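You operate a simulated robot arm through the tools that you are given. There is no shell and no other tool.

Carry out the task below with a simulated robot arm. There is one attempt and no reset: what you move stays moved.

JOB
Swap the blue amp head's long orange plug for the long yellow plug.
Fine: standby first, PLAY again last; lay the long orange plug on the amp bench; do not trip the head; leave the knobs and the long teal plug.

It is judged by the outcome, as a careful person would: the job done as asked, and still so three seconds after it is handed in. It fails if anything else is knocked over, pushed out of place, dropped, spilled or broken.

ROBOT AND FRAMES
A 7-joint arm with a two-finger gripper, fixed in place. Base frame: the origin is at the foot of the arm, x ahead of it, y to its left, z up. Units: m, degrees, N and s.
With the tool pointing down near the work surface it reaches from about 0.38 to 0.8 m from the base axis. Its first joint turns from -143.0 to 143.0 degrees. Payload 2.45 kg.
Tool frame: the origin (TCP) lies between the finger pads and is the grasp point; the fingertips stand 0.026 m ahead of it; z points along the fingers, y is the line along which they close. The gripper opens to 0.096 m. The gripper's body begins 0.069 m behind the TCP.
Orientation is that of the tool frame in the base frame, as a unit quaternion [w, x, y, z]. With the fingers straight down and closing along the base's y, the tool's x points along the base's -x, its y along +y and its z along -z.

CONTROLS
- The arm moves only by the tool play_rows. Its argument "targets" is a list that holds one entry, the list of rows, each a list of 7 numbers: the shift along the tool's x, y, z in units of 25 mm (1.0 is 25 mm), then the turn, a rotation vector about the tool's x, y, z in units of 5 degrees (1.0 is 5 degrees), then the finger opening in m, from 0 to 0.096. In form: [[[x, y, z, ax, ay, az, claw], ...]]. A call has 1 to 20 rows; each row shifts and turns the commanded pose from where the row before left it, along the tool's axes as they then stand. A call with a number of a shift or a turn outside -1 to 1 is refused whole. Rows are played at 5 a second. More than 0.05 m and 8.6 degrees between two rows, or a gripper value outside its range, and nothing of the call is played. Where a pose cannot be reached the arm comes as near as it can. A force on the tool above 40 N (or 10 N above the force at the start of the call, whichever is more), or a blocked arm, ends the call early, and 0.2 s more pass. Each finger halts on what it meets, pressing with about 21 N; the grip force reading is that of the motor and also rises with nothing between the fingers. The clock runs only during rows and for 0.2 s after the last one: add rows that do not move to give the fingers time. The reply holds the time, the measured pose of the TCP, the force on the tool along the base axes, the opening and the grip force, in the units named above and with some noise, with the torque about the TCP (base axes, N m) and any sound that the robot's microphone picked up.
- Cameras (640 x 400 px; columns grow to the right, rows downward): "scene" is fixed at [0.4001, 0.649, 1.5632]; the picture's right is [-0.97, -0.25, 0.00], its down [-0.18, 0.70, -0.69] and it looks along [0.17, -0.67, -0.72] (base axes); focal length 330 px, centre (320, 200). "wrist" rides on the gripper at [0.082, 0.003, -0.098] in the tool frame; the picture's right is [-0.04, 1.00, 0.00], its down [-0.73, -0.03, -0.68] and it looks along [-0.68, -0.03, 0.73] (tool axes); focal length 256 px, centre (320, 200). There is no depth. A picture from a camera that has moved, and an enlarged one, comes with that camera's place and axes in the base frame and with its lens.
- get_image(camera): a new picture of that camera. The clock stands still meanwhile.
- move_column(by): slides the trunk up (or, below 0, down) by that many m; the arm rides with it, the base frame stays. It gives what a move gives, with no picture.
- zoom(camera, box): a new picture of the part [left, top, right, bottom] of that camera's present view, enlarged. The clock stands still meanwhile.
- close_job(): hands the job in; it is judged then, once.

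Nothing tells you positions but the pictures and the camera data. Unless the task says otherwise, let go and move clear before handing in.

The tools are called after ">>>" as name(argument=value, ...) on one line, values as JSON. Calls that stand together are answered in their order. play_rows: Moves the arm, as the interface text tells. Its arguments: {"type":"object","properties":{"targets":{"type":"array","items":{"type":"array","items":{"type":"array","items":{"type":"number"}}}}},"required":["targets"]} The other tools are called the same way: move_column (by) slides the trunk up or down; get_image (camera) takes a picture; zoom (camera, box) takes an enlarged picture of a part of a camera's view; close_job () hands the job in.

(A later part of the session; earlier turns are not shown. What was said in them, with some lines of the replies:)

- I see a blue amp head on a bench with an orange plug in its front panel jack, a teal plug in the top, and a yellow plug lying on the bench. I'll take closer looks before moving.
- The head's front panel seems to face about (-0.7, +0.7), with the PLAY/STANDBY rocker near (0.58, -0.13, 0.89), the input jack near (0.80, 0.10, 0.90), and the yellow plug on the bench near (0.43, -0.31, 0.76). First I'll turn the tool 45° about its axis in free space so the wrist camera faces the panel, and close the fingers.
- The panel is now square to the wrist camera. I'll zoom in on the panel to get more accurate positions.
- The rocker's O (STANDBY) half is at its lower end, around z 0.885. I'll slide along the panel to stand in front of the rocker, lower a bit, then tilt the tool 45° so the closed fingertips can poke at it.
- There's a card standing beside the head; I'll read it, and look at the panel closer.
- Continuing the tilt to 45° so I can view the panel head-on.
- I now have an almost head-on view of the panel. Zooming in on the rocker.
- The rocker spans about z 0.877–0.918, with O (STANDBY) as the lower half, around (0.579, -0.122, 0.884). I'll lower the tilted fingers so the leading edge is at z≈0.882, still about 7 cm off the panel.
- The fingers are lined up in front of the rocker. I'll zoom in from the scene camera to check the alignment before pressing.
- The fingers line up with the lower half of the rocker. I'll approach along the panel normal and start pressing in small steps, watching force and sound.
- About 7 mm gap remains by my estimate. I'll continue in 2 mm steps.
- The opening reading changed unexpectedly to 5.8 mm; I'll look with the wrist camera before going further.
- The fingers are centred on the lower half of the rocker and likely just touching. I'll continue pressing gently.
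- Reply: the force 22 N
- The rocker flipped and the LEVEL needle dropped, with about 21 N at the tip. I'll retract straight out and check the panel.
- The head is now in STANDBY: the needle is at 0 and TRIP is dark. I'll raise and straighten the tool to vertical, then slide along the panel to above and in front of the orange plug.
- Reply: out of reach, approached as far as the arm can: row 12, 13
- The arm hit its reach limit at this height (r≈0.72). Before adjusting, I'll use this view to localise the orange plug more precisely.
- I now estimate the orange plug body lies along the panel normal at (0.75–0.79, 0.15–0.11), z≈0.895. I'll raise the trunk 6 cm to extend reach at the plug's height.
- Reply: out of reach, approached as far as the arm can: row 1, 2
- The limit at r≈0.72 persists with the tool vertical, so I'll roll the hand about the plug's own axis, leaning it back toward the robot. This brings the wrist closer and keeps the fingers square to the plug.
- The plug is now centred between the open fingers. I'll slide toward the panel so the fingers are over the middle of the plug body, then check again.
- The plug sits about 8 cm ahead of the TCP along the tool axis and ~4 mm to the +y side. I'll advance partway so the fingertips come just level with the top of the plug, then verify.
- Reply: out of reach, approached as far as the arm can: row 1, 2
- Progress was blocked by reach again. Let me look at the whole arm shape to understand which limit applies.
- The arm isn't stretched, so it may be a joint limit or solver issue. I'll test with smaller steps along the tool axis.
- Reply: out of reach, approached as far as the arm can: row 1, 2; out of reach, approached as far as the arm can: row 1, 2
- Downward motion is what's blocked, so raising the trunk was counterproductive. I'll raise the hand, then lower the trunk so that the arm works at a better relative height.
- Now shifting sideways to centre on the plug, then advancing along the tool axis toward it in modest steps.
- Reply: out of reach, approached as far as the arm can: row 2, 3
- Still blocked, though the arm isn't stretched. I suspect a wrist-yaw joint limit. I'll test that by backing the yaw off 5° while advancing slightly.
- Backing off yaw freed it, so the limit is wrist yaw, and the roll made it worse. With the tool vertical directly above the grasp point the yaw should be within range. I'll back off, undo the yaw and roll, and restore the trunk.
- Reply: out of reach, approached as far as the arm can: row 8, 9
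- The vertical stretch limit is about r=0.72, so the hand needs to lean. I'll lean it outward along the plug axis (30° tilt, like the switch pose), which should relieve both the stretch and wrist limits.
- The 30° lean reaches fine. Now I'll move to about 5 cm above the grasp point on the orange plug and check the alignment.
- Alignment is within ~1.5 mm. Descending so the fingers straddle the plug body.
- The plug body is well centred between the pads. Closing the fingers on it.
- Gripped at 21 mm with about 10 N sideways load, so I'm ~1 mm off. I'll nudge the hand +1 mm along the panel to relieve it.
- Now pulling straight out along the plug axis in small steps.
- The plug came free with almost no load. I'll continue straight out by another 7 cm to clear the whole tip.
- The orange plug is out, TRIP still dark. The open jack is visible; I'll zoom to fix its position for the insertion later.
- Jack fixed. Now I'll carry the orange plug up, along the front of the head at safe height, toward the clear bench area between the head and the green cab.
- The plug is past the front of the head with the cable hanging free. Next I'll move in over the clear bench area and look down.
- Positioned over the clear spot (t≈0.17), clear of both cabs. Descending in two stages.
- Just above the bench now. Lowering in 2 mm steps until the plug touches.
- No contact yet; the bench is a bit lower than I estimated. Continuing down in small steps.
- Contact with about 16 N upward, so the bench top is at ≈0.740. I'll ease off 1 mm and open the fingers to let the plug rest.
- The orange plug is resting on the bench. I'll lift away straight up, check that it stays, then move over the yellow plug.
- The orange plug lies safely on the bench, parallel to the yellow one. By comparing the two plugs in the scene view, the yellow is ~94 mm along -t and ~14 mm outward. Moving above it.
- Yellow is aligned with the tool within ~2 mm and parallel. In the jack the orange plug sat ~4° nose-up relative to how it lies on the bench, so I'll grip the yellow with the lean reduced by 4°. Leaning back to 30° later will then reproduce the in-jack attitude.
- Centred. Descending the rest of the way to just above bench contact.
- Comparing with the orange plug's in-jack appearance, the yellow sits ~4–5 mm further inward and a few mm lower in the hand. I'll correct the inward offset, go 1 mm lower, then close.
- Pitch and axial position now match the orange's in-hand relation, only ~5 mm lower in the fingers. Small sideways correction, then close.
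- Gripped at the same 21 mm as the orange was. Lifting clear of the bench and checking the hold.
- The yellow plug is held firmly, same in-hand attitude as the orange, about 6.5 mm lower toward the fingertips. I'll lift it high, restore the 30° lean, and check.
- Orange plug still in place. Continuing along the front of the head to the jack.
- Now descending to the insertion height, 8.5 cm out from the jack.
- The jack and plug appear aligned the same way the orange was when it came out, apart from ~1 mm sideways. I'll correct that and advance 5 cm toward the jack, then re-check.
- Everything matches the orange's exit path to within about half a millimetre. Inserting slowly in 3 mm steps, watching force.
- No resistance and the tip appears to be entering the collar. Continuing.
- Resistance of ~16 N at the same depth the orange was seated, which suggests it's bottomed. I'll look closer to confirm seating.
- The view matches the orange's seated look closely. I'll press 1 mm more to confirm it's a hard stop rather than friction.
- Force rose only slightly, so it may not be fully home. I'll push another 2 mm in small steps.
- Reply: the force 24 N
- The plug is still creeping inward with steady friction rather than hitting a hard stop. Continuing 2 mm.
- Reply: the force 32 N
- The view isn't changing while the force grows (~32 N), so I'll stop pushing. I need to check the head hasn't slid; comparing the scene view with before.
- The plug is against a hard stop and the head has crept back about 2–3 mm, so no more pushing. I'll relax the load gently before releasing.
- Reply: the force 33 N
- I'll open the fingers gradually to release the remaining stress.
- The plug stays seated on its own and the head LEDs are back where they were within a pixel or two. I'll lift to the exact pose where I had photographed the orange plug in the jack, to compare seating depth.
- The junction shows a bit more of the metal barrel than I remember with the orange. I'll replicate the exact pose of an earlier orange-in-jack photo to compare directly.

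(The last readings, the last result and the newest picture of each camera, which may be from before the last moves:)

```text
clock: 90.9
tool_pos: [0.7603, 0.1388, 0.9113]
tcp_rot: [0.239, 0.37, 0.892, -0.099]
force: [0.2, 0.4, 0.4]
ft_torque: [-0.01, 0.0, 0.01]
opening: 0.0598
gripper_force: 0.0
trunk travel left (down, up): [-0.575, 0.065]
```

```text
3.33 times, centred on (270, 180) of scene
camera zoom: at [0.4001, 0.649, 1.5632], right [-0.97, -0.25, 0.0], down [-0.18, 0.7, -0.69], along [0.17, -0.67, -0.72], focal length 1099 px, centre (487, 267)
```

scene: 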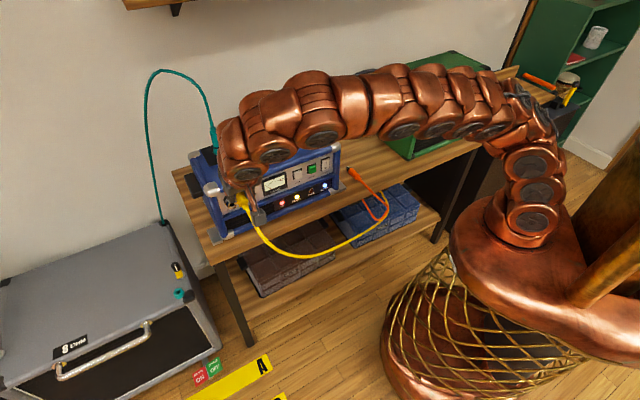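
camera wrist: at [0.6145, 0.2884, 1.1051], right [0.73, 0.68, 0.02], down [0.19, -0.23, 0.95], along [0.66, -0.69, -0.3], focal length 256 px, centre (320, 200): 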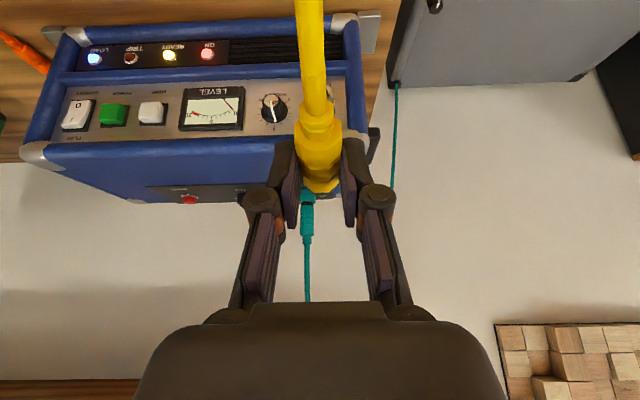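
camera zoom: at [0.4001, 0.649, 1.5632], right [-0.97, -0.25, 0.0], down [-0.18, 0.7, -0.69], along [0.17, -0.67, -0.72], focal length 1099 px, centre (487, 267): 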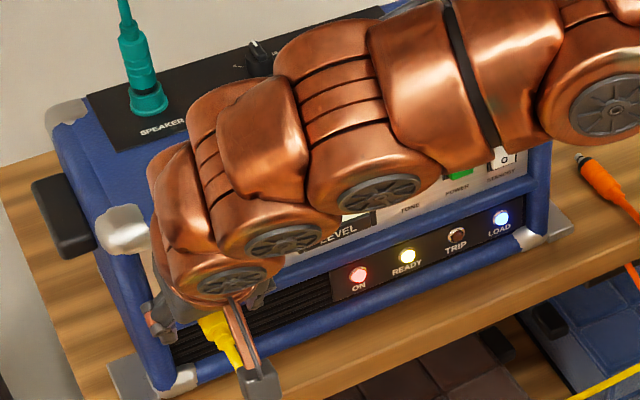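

My measurements suggest the yellow sits roughly 2–3 mm short of the orange's depth, and lateral load built up during the push, so it may have jammed slightly. I'll re-grip it in its natural position, re-centred, and press gently with the side loads near zero.

>>> play_rows(targets=[[[0, 0.04, 0, 0, 0, 0, 0.05], [0, 0, 0, 0, 0, 0, 0.03], [0, 0, 0, 0, 0, 0, 0.0], [0, 0, 0, 0, 0, 0, 0.0], [0, 0, 0, 0, 0, 0, 0.0], [0, 0, 0, 0, 0, 0, 0.0]]])

>>> zoom(camera="wrist", box=[250, 110, 400, 260])

```text
clock: 92.3
tool_pos: [0.7609, 0.1389, 0.9119]
tcp_rot: [0.239, 0.37, 0.892, -0.099]
force: [1.1, 0.9, -0.5]
ft_torque: [-0.01, -0.01, 0.06]
opening: 0.0216
gripper_force: 21.2
trunk travel left (down, up): [-0.575, 0.065]
```

```text
2.67 times, centred on (325, 185) of wrist
camera zoom: at [0.6776, 0.2274, 0.9568], right [0.73, 0.68, 0.02], down [0.19, -0.23, 0.95], along [0.66, -0.69, -0.3], focal length 683 px, centre (307, 240)
```

zoom: 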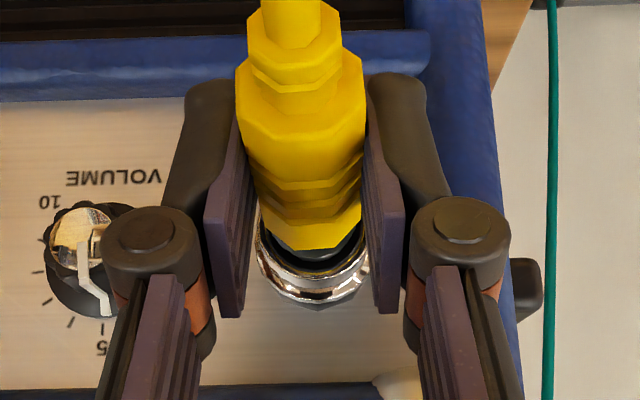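

Re-gripped with essentially zero side load. Pressing in 1 mm steps.

>>> play_rows(targets=[[[-0.0346, 0, 0.02, 0, 0, 0, 0], [0, 0, 0, 0, 0, 0, 0]]])

>>> play_rows(targets=[[[-0.0346, 0, 0.02, 0, 0, 0, 0], [0, 0, 0, 0, 0, 0, 0]]])

```text
clock: 92.9
tool_pos: [0.7602, 0.1388, 0.9106]
tcp_rot: [0.238, 0.369, 0.893, -0.1]
force: [-4.9, 3.7, -0.4]
ft_torque: [0.0, 0.07, 0.02]
opening: 0.0216
gripper_force: 20.5
trunk travel left (down, up): [-0.575, 0.065]
```

```text
clock: 93.5
tool_pos: [0.7615, 0.1379, 0.9122]
tcp_rot: [0.238, 0.371, 0.892, -0.099]
force: [-12.1, 8.2, 0.6]
ft_torque: [0.05, 0.12, -0.03]
opening: 0.0213
gripper_force: 21.2
trunk travel left (down, up): [-0.575, 0.065]
```

Still a firm stop with little advance, so I won't force it. I'll release, back away and photograph it from the same vantage I used at the start for the orange plug, to compare the depth directly.

>>> play_rows(targets=[[[0, 0, 0, 0, 0, 0, 0.03], [0, 0, 0, 0, 0, 0, 0.05], [0, 0, 0, 0, 0, 0, 0.06], [-0.4, 0, -0.7, 0, 0, 0, 0.06], [-0.5, 0, -0.866, 0, 0, 0, 0.06], [-0.5, 0, -0.866, 0, 0, 0, 0.06], [-0.5, 0, -0.866, 0, 0, 0, 0.06], [-0.5, 0, -0.866, 0, 0, 0, 0.06], [-0.5, 0, -0.866, 0, 0, 0, 0.06], [-0.25, 0, -0.433, 0, 0, 0, 0.06], [0, 0, 0, 0, 0, 0, 0.06]]])

>>> get_image(camera="wrist")

>>> get_image(camera="scene")

```text
clock: 95.9
tool_pos: [0.7619, 0.1387, 1.0697]
tcp_rot: [0.239, 0.37, 0.892, -0.099]
force: [0.6, -0.1, 0.1]
ft_torque: [0.0, 0.01, -0.01]
opening: 0.06
gripper_force: 0.0
trunk travel left (down, up): [-0.575, 0.065]
```

```text
taken
camera wrist: at [0.6792, 0.2262, 1.1156], right [0.73, 0.68, 0.02], down [0.19, -0.23, 0.95], along [0.66, -0.69, -0.3], focal length 256 px, centre (320, 200)
```

wrist: 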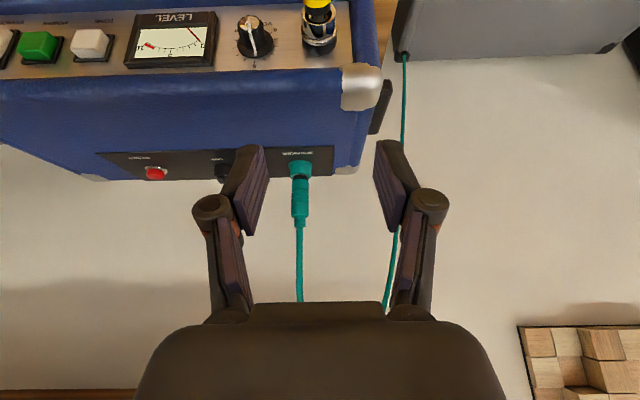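

```text
taken
```

scene: 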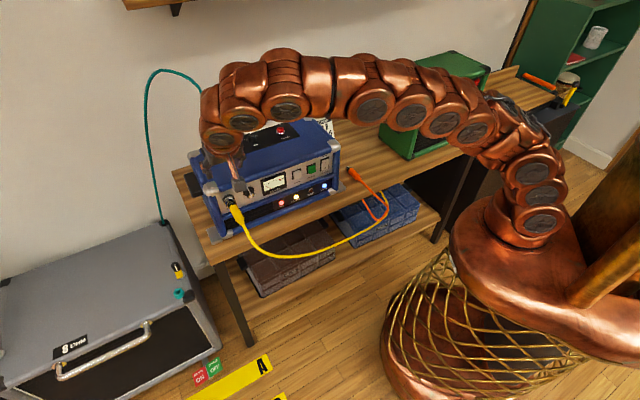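

>>> play_rows(targets=[[[0.867, 0, -0.5, 0, 0, 0, 0.04], [0.867, 0, -0.5, 0, 0, 0, 0.02], [0.867, 0, -0.5, 0, 0, 0, 0.0], [0, -0.875, 0, 0, 0, 0, 0.0], [0, -0.875, 0, 0, 0, 0, 0.0], [0, -0.875, 0, 0, 0, 0, 0.0], [0, -0.875, 0, 0, 0, 0, 0.0], [0, -0.875, 0, 0, 0, 0, 0.0], [0, -0.875, 0, 0, 0, 0, 0.0], [0, 0, 0, 0, 1, 0, 0.0], [0, 0, 0, 0, 1, 0, 0.0], [0, 0, 0, 0, 1, 0, 0.0], [0, 0, 0, 0, 1, 0, 0.0], [0, 0, 0, 0, 1, 0, 0.0], [0, 0, 0, 0, 1, 0, 0.0], [0, 0, 0, 0, 0, 0, 0.0]]])

>>> zoom(camera="wrist", box=[330, 90, 510, 202])

>>> zoom(camera="scene", box=[180, 120, 360, 240])

```text
clock: 99.3
tool_pos: [0.6161, 0.0984, 1.069]
tcp_rot: [0.001, 0.383, 0.924, 0.0]
force: [-0.2, 0.3, 0.1]
ft_torque: [-0.01, 0.03, 0.02]
opening: 0.0001
gripper_force: 20.9
trunk travel left (down, up): [-0.575, 0.065]
```

```text
3.56 times, centred on (420, 146) of wrist
camera zoom: at [0.5601, 0.1586, 1.1691], right [0.73, 0.68, 0.0], down [0.5, -0.54, 0.68], along [0.46, -0.5, -0.73], focal length 910 px, centre (-36, 392)
```

zoom: 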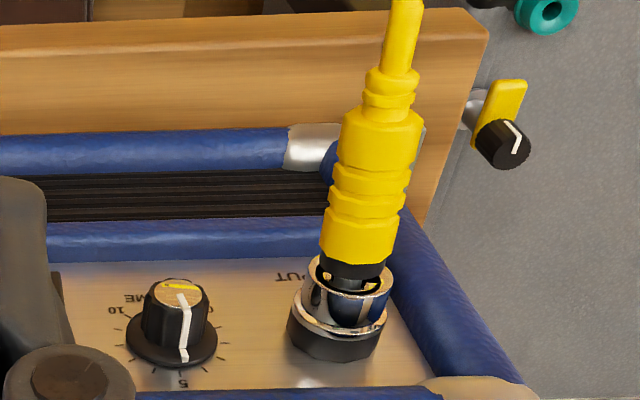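

```text
3.33 times, centred on (270, 180) of scene
camera zoom: at [0.4001, 0.649, 1.5632], right [-0.97, -0.25, 0.0], down [-0.18, 0.7, -0.69], along [0.17, -0.67, -0.72], focal length 1099 px, centre (487, 267)
```

zoom: 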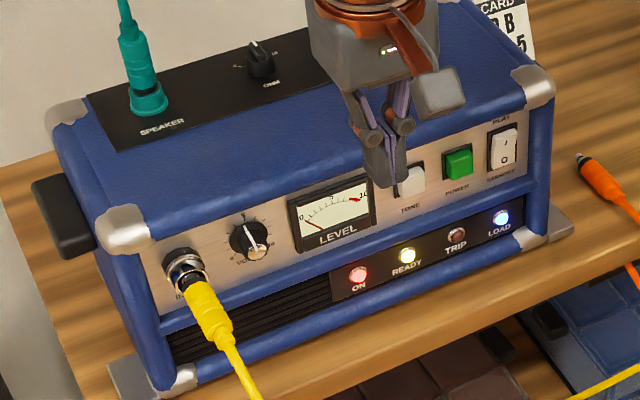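

>>> zoom(camera="wrist", box=[400, 130, 460, 195])

>>> zoom(camera="scene", box=[215, 180, 265, 235])

```text
6.15 times, centred on (430, 162) of wrist
camera zoom: at [0.5601, 0.1586, 1.1691], right [0.73, 0.68, 0.0], down [0.5, -0.54, 0.68], along [0.46, -0.5, -0.73], focal length 1575 px, centre (-357, 431)
```

zoom: 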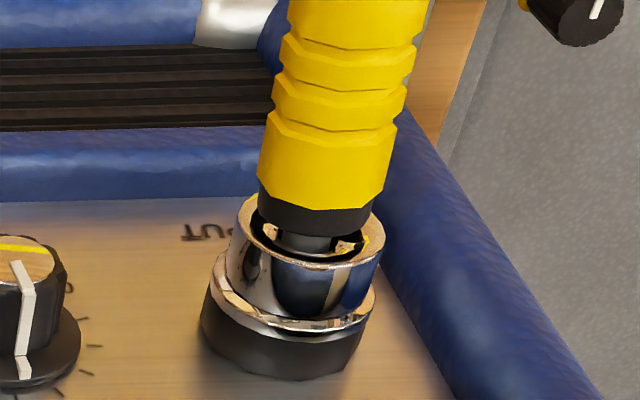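

```text
7.27 times, centred on (240, 208) of scene
camera zoom: at [0.4001, 0.649, 1.5632], right [-0.97, -0.25, 0.0], down [-0.18, 0.7, -0.69], along [0.17, -0.67, -0.72], focal length 2398 px, centre (902, 146)
```

zoom: 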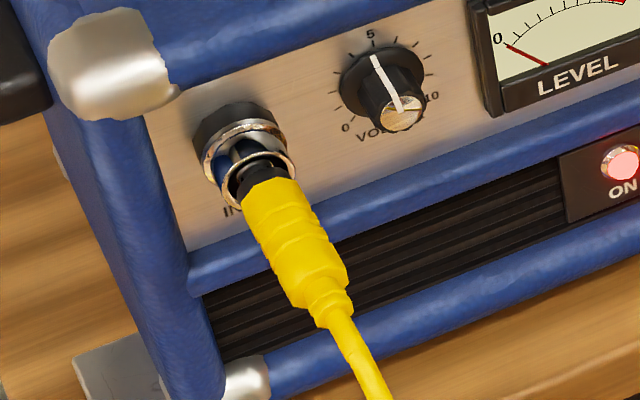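

This direct comparison shows the yellow seated essentially like the orange was: same amount of black collar showing, within 1–2 mm, and it holds by itself. The head moved back only ~2 mm. Now I'll go to the rocker, repeating the earlier approach but aiming at the upper (PLAY) half.

>>> play_rows(targets=[[[-0.135, -0.918, 0.395, 0, 0, 0, 0], [-0.135, -0.918, 0.395, 0, 0, 0, 0], [-0.135, -0.918, 0.395, 0, 0, 0, 0], [-0.135, -0.918, 0.395, 0, 0, 0, 0], [-0.135, -0.918, 0.395, 0, 0, 0, 0], [-0.135, -0.918, 0.395, 0, 0, 0, 0], [-0.135, -0.918, 0.395, 0, 0, 0, 0], [-0.135, -0.918, 0.395, 0, 0, 0, 0], [0, 0, 0, 0, -1, 0, 0], [0, 0, 0, 0, -1, 0, 0], [0, 0, 0, 0, -1, 0, 0], [0, 0, 0, 0, -1, 0, 0], [0, 0, 0, 0, -1, 0, 0], [0, 0, 0, 0, -1, 0, 0], [0, 0, 0, 0, -1, 0, 0], [0, 0, 0, 0, -1, 0, 0], [0, 0, 0, 0, -1, 0, 0], [0, 0, 0, 0, 0, 0, 0]]])

>>> zoom(camera="wrist", box=[270, 0, 450, 150])

>>> get_image(camera="wrist")

```text
clock: 103.1
tool_pos: [0.5075, -0.0503, 0.9906]
tcp_rot: [0.355, 0.353, 0.853, -0.147]
force: [0.1, -0.3, -0.4]
ft_torque: [-0.01, -0.01, -0.01]
opening: 0.0
gripper_force: 21.3
trunk travel left (down, up): [-0.575, 0.065]
```

```text
2.67 times, centred on (360, 75) of wrist
camera zoom: at [0.4176, 0.0421, 1.0031], right [0.73, 0.69, 0.03], down [0.01, -0.05, 1.0], along [0.69, -0.73, -0.04], focal length 683 px, centre (213, 533)
```

zoom: 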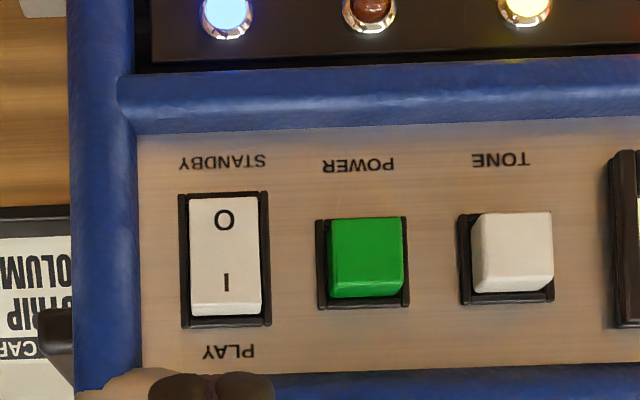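

```text
taken
camera wrist: at [0.4176, 0.0421, 1.0031], right [0.73, 0.69, 0.03], down [0.01, -0.05, 1.0], along [0.69, -0.73, -0.04], focal length 256 px, centre (320, 200)
```

wrist: 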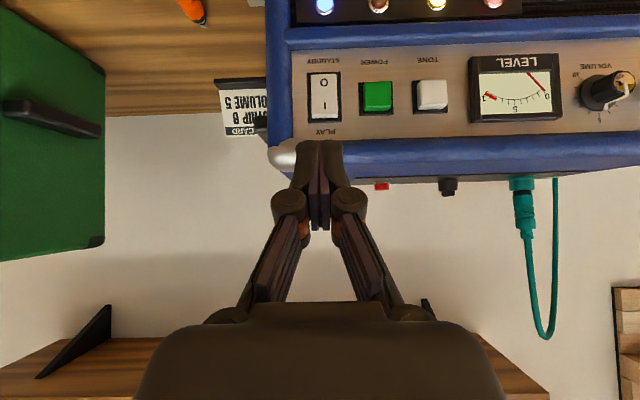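

The view is practically identical to before, so the head's rocker end is unmoved. Lowering to the PLAY half and approaching.

>>> play_rows(targets=[[[0.659, 0.045, 0.656, 0, 0, 0, 0], [0.659, 0.045, 0.656, 0, 0, 0, 0], [0.659, 0.045, 0.656, 0, 0, 0, 0], [-0.28, 0, 0.28, 0, 0, 0, 0], [-0.28, 0, 0.28, 0, 0, 0, 0], [-0.28, 0, 0.28, 0, 0, 0, 0], [-0.28, 0, 0.28, 0, 0, 0, 0], [-0.234, 0, 0.235, 0, 0, 0, 0], [-0.234, 0, 0.235, 0, 0, 0, 0], [0, 0, 0, 0, 0, 0, 0]]])

>>> zoom(camera="scene", box=[290, 140, 380, 210])

>>> get_image(camera="wrist")

```text
clock: 105.3
tool_pos: [0.547, -0.0882, 0.9214]
tcp_rot: [0.354, 0.353, 0.854, -0.146]
force: [-0.5, -0.1, 0.6]
ft_torque: [0.01, -0.02, -0.03]
opening: 0.0003
gripper_force: 20.8
trunk travel left (down, up): [-0.575, 0.065]
```

```text
5.71 times, centred on (335, 175) of scene
camera zoom: at [0.4001, 0.649, 1.5632], right [-0.97, -0.25, 0.0], down [-0.18, 0.7, -0.69], along [0.17, -0.67, -0.72], focal length 1884 px, centre (234, 343)
```

zoom: 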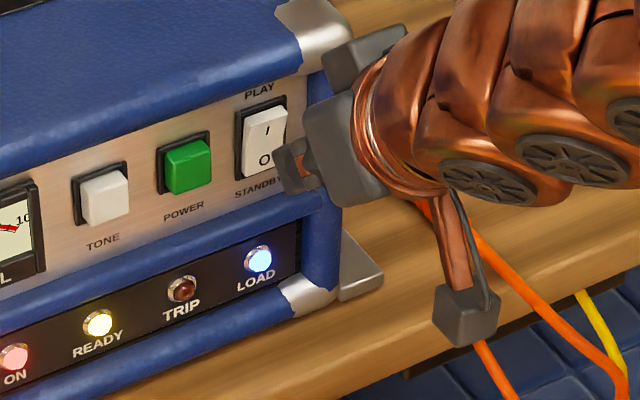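

```text
taken
camera wrist: at [0.4594, 0.0056, 0.9333], right [0.73, 0.69, 0.03], down [0.01, -0.05, 1.0], along [0.69, -0.73, -0.04], focal length 256 px, centre (320, 200)
```

wrist: 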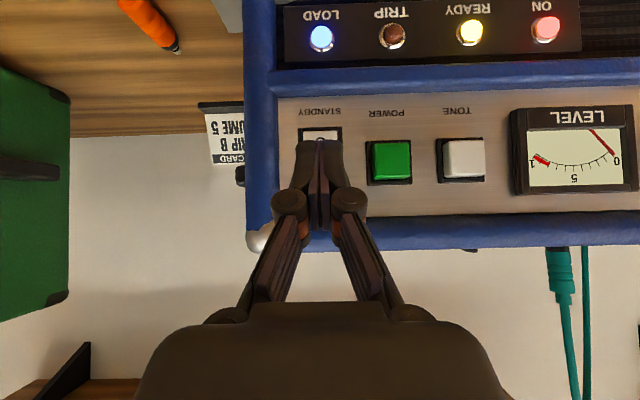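

>>> play_rows(targets=[[[-0.234, 0, 0.235, 0, 0, 0, 0], [-0.2, 0, 0.2, 0, 0, 0, 0], [-0.0564, 0, 0.0566, 0, 0, 0, 0], [-0.0564, 0, 0.0566, 0, 0, 0, 0], [0, 0, 0, 0, 0, 0, 0]]])

>>> zoom(camera="scene", box=[270, 140, 360, 210])

```text
clock: 106.5
tool_pos: [0.5611, -0.1023, 0.9198]
tcp_rot: [0.353, 0.354, 0.854, -0.146]
force: [-0.7, -0.2, -0.4]
ft_torque: [0.0, 0.05, -0.03]
opening: 0.0001
gripper_force: 20.7
trunk travel left (down, up): [-0.575, 0.065]
```

```text
5.71 times, centred on (315, 175) of scene
camera zoom: at [0.4001, 0.649, 1.5632], right [-0.97, -0.25, 0.0], down [-0.18, 0.7, -0.69], along [0.17, -0.67, -0.72], focal length 1884 px, centre (349, 343)
```

zoom: 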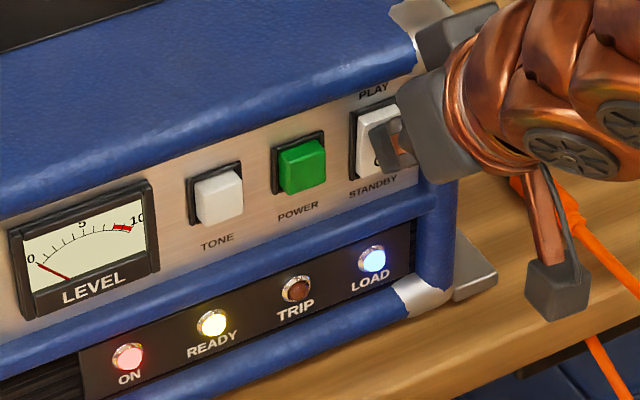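

About to touch the upper half. Pressing in small steps.

>>> play_rows(targets=[[[-0.0423, 0, 0.0424, 0, 0, 0, 0], [-0.0423, 0, 0.0424, 0, 0, 0, 0], [0, 0, 0, 0, 0, 0, 0]]])

>>> zoom(camera="scene", box=[270, 140, 360, 210])

```text
clock: 107.3
tool_pos: [0.5636, -0.1042, 0.9216]
tcp_rot: [0.353, 0.354, 0.853, -0.148]
force: [-3.0, 3.3, -0.6]
ft_torque: [0.03, 0.05, -0.02]
opening: 0.006
gripper_force: 21.1
trunk travel left (down, up): [-0.575, 0.065]
```

```text
5.71 times, centred on (315, 175) of scene
camera zoom: at [0.4001, 0.649, 1.5632], right [-0.97, -0.25, 0.0], down [-0.18, 0.7, -0.69], along [0.17, -0.67, -0.72], focal length 1884 px, centre (349, 343)
```

zoom: 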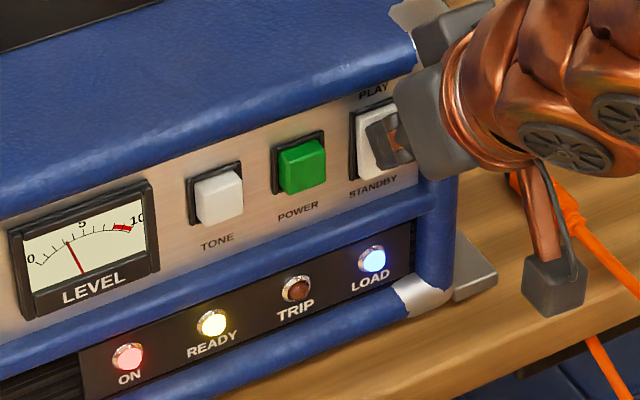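

The LEVEL needle is rising with TRIP dark, so PLAY is on and the yellow plug is connected. Retracting straight out and checking.

>>> play_rows(targets=[[[0.14, 0, -0.14, 0, 0, 0, 0], [0.56, 0, -0.56, 0, 0, 0, 0], [0.7, 0, -0.7, 0, 0, 0, 0], [0.7, 0, -0.7, 0, 0, 0, 0], [-0.7, 0, -0.7, 0, 0, 0, 0], [-0.7, 0, -0.7, 0, 0, 0, 0], [-0.7, 0, -0.7, 0, 0, 0, 0], [0, 0, 0, 0, 0, 0, 0]]])

>>> get_image(camera="wrist")

>>> zoom(camera="scene", box=[180, 120, 360, 240])

>>> get_image(camera="scene")

```text
clock: 109.1
tool_pos: [0.5104, -0.052, 0.9948]
tcp_rot: [0.353, 0.353, 0.854, -0.147]
force: [-0.2, -0.3, -0.2]
ft_torque: [0.02, -0.01, -0.01]
opening: 0.0
gripper_force: 20.5
trunk travel left (down, up): [-0.575, 0.065]
```

```text
taken
camera wrist: at [0.422, 0.0413, 1.0083], right [0.73, 0.69, 0.03], down [0.01, -0.05, 1.0], along [0.69, -0.73, -0.04], focal length 256 px, centre (320, 200)
```

wrist: 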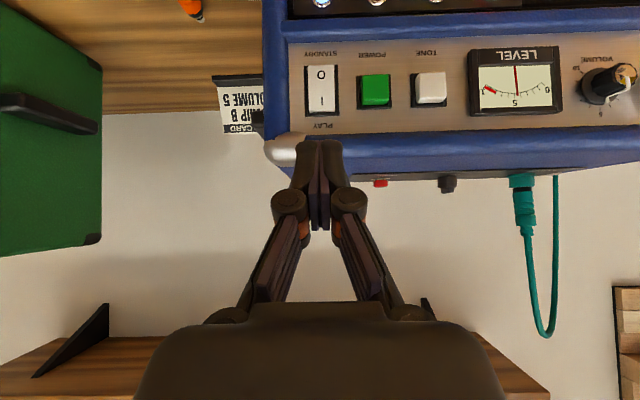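

```text
3.33 times, centred on (270, 180) of scene
camera zoom: at [0.4001, 0.649, 1.5632], right [-0.97, -0.25, 0.0], down [-0.18, 0.7, -0.69], along [0.17, -0.67, -0.72], focal length 1099 px, centre (487, 267)
```

zoom: 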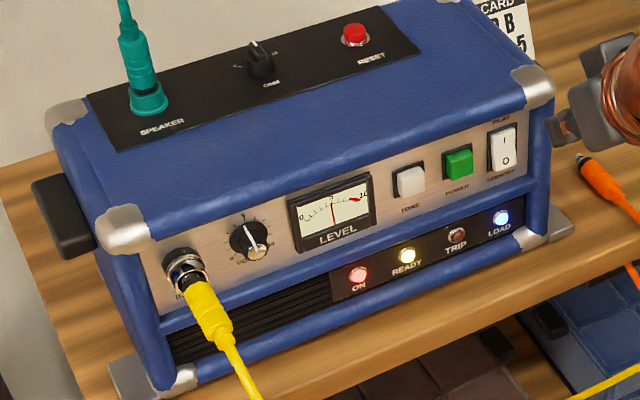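

```text
taken
```

scene: 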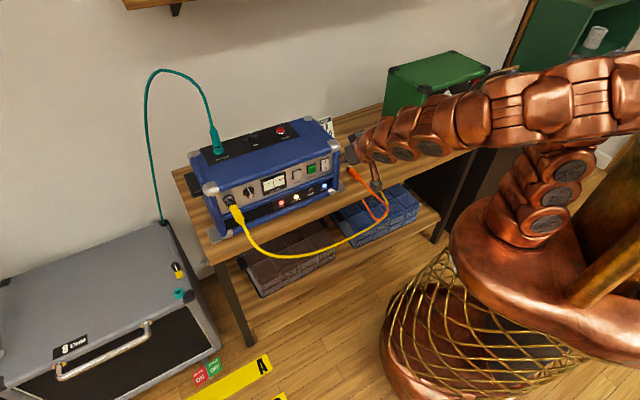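

LEVEL reads 5 as at the start, READY is lit, TRIP is dark and the rocker is on PLAY. I'll move the arm clear and do a final inspection.

>>> play_rows(targets=[[[-0.7, 0, -0.7, 0, 0, 0, 0], [-0.7, 0, -0.7, 0, 0, 0, 0], [-0.7, 0, -0.7, 0, 0, 0, 0], [0, 0, 0, 0, 1, 0, 0.02], [0, 0, 0, 0, 1, 0, 0.04], [0, 0, 0, 0, 1, 0, 0.05], [0, 0, 0, 0, 1, 0, 0.05], [0, 0, 0, 0, 1, 0, 0.05], [0, 0, 0, 0, 1, 0, 0.05], [0, 0, 0, 0, 1, 0, 0.05], [0, 0, 0, 0, 1, 0, 0.05], [0, 0, 0, 0, 1, 0, 0.05], [0, 0, 0, 0, 0, 0, 0.05], [0, 0, 0, 0, 0, 0, 0.05], [0, 0, 0, 0, 0, 0, 0.05], [0, 0, 0, 0, 0, 0, 0.05], [0, 0, 0, 0, 0, 0, 0.05]]])

>>> get_image(camera="scene")

>>> zoom(camera="scene", box=[180, 120, 360, 240])

>>> zoom(camera="scene", box=[320, 130, 470, 230])

>>> get_image(camera="wrist")

```text
clock: 112.7
tool_pos: [0.5109, -0.0517, 1.0686]
tcp_rot: [0.0, 0.383, 0.924, 0.0]
force: [0.1, 0.2, 0.0]
ft_torque: [0.01, 0.02, -0.02]
opening: 0.0501
gripper_force: 0.1
trunk travel left (down, up): [-0.575, 0.065]
```

```text
taken
```

scene: 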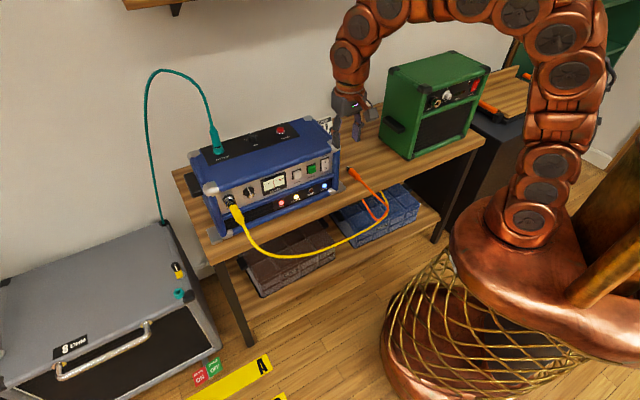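

```text
3.33 times, centred on (270, 180) of scene
camera zoom: at [0.4001, 0.649, 1.5632], right [-0.97, -0.25, 0.0], down [-0.18, 0.7, -0.69], along [0.17, -0.67, -0.72], focal length 1099 px, centre (487, 267)
```

zoom: 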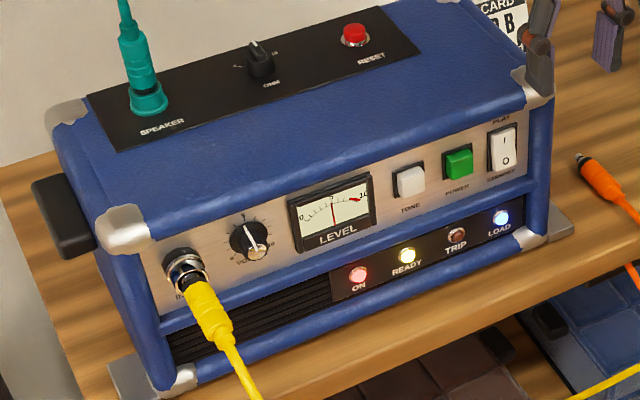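

```text
4.00 times, centred on (395, 180) of scene
camera zoom: at [0.4001, 0.649, 1.5632], right [-0.97, -0.25, 0.0], down [-0.18, 0.7, -0.69], along [0.17, -0.67, -0.72], focal length 1319 px, centre (20, 280)
```

zoom: 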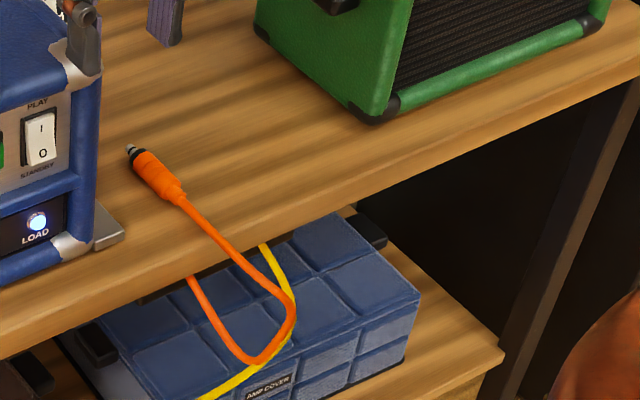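

```text
taken
camera wrist: at [0.4551, 0.0091, 1.168], right [0.73, 0.68, 0.0], down [0.5, -0.54, 0.68], along [0.46, -0.5, -0.73], focal length 256 px, centre (320, 200)
```

wrist: 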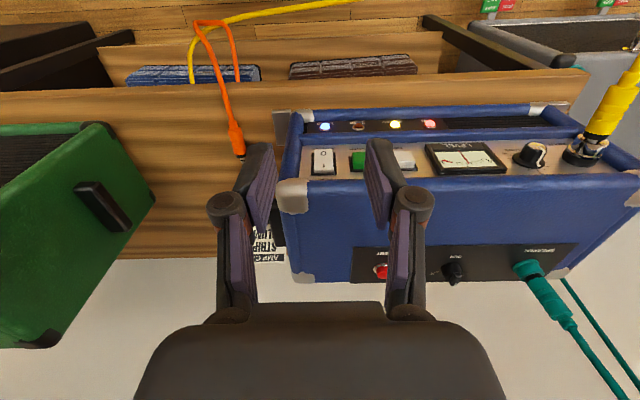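

Everything is as asked. The yellow plug is in the input jack with LEVEL at 5. The rocker is on PLAY and TRIP is dark. The orange plug lies on the bench, and the teal plug and knobs are untouched. The arm is clear, so I'm handing in the job.

>>> close_job()

```text
The job is handed in.
```

The swap is done and handed in: the long yellow plug is in the blue head's input jack and the long orange plug is lying on the amp bench.

- **Standby and PLAY:** I put the head on STANDBY before pulling the orange plug and back on PLAY last. LEVEL came back to 5, as at the start. READY is lit and TRIP never came on.
- **Head moved slightly:** I pressed the yellow plug in harder than I should have, and the jack end of the head slid back about 2–3 mm on the bench. The rocker end moved about 1 mm or less.
- **Plug depth:** The yellow plug stopped against a firm stop, by my measurements about 1–3 mm less deep than the orange was. It holds on its own and carries signal.
- **Cables:** The yellow cable now crosses the orange one in front of the bench. The orange plug stayed put.

I did not touch the knobs or the teal plug. The arm is clear of everything.
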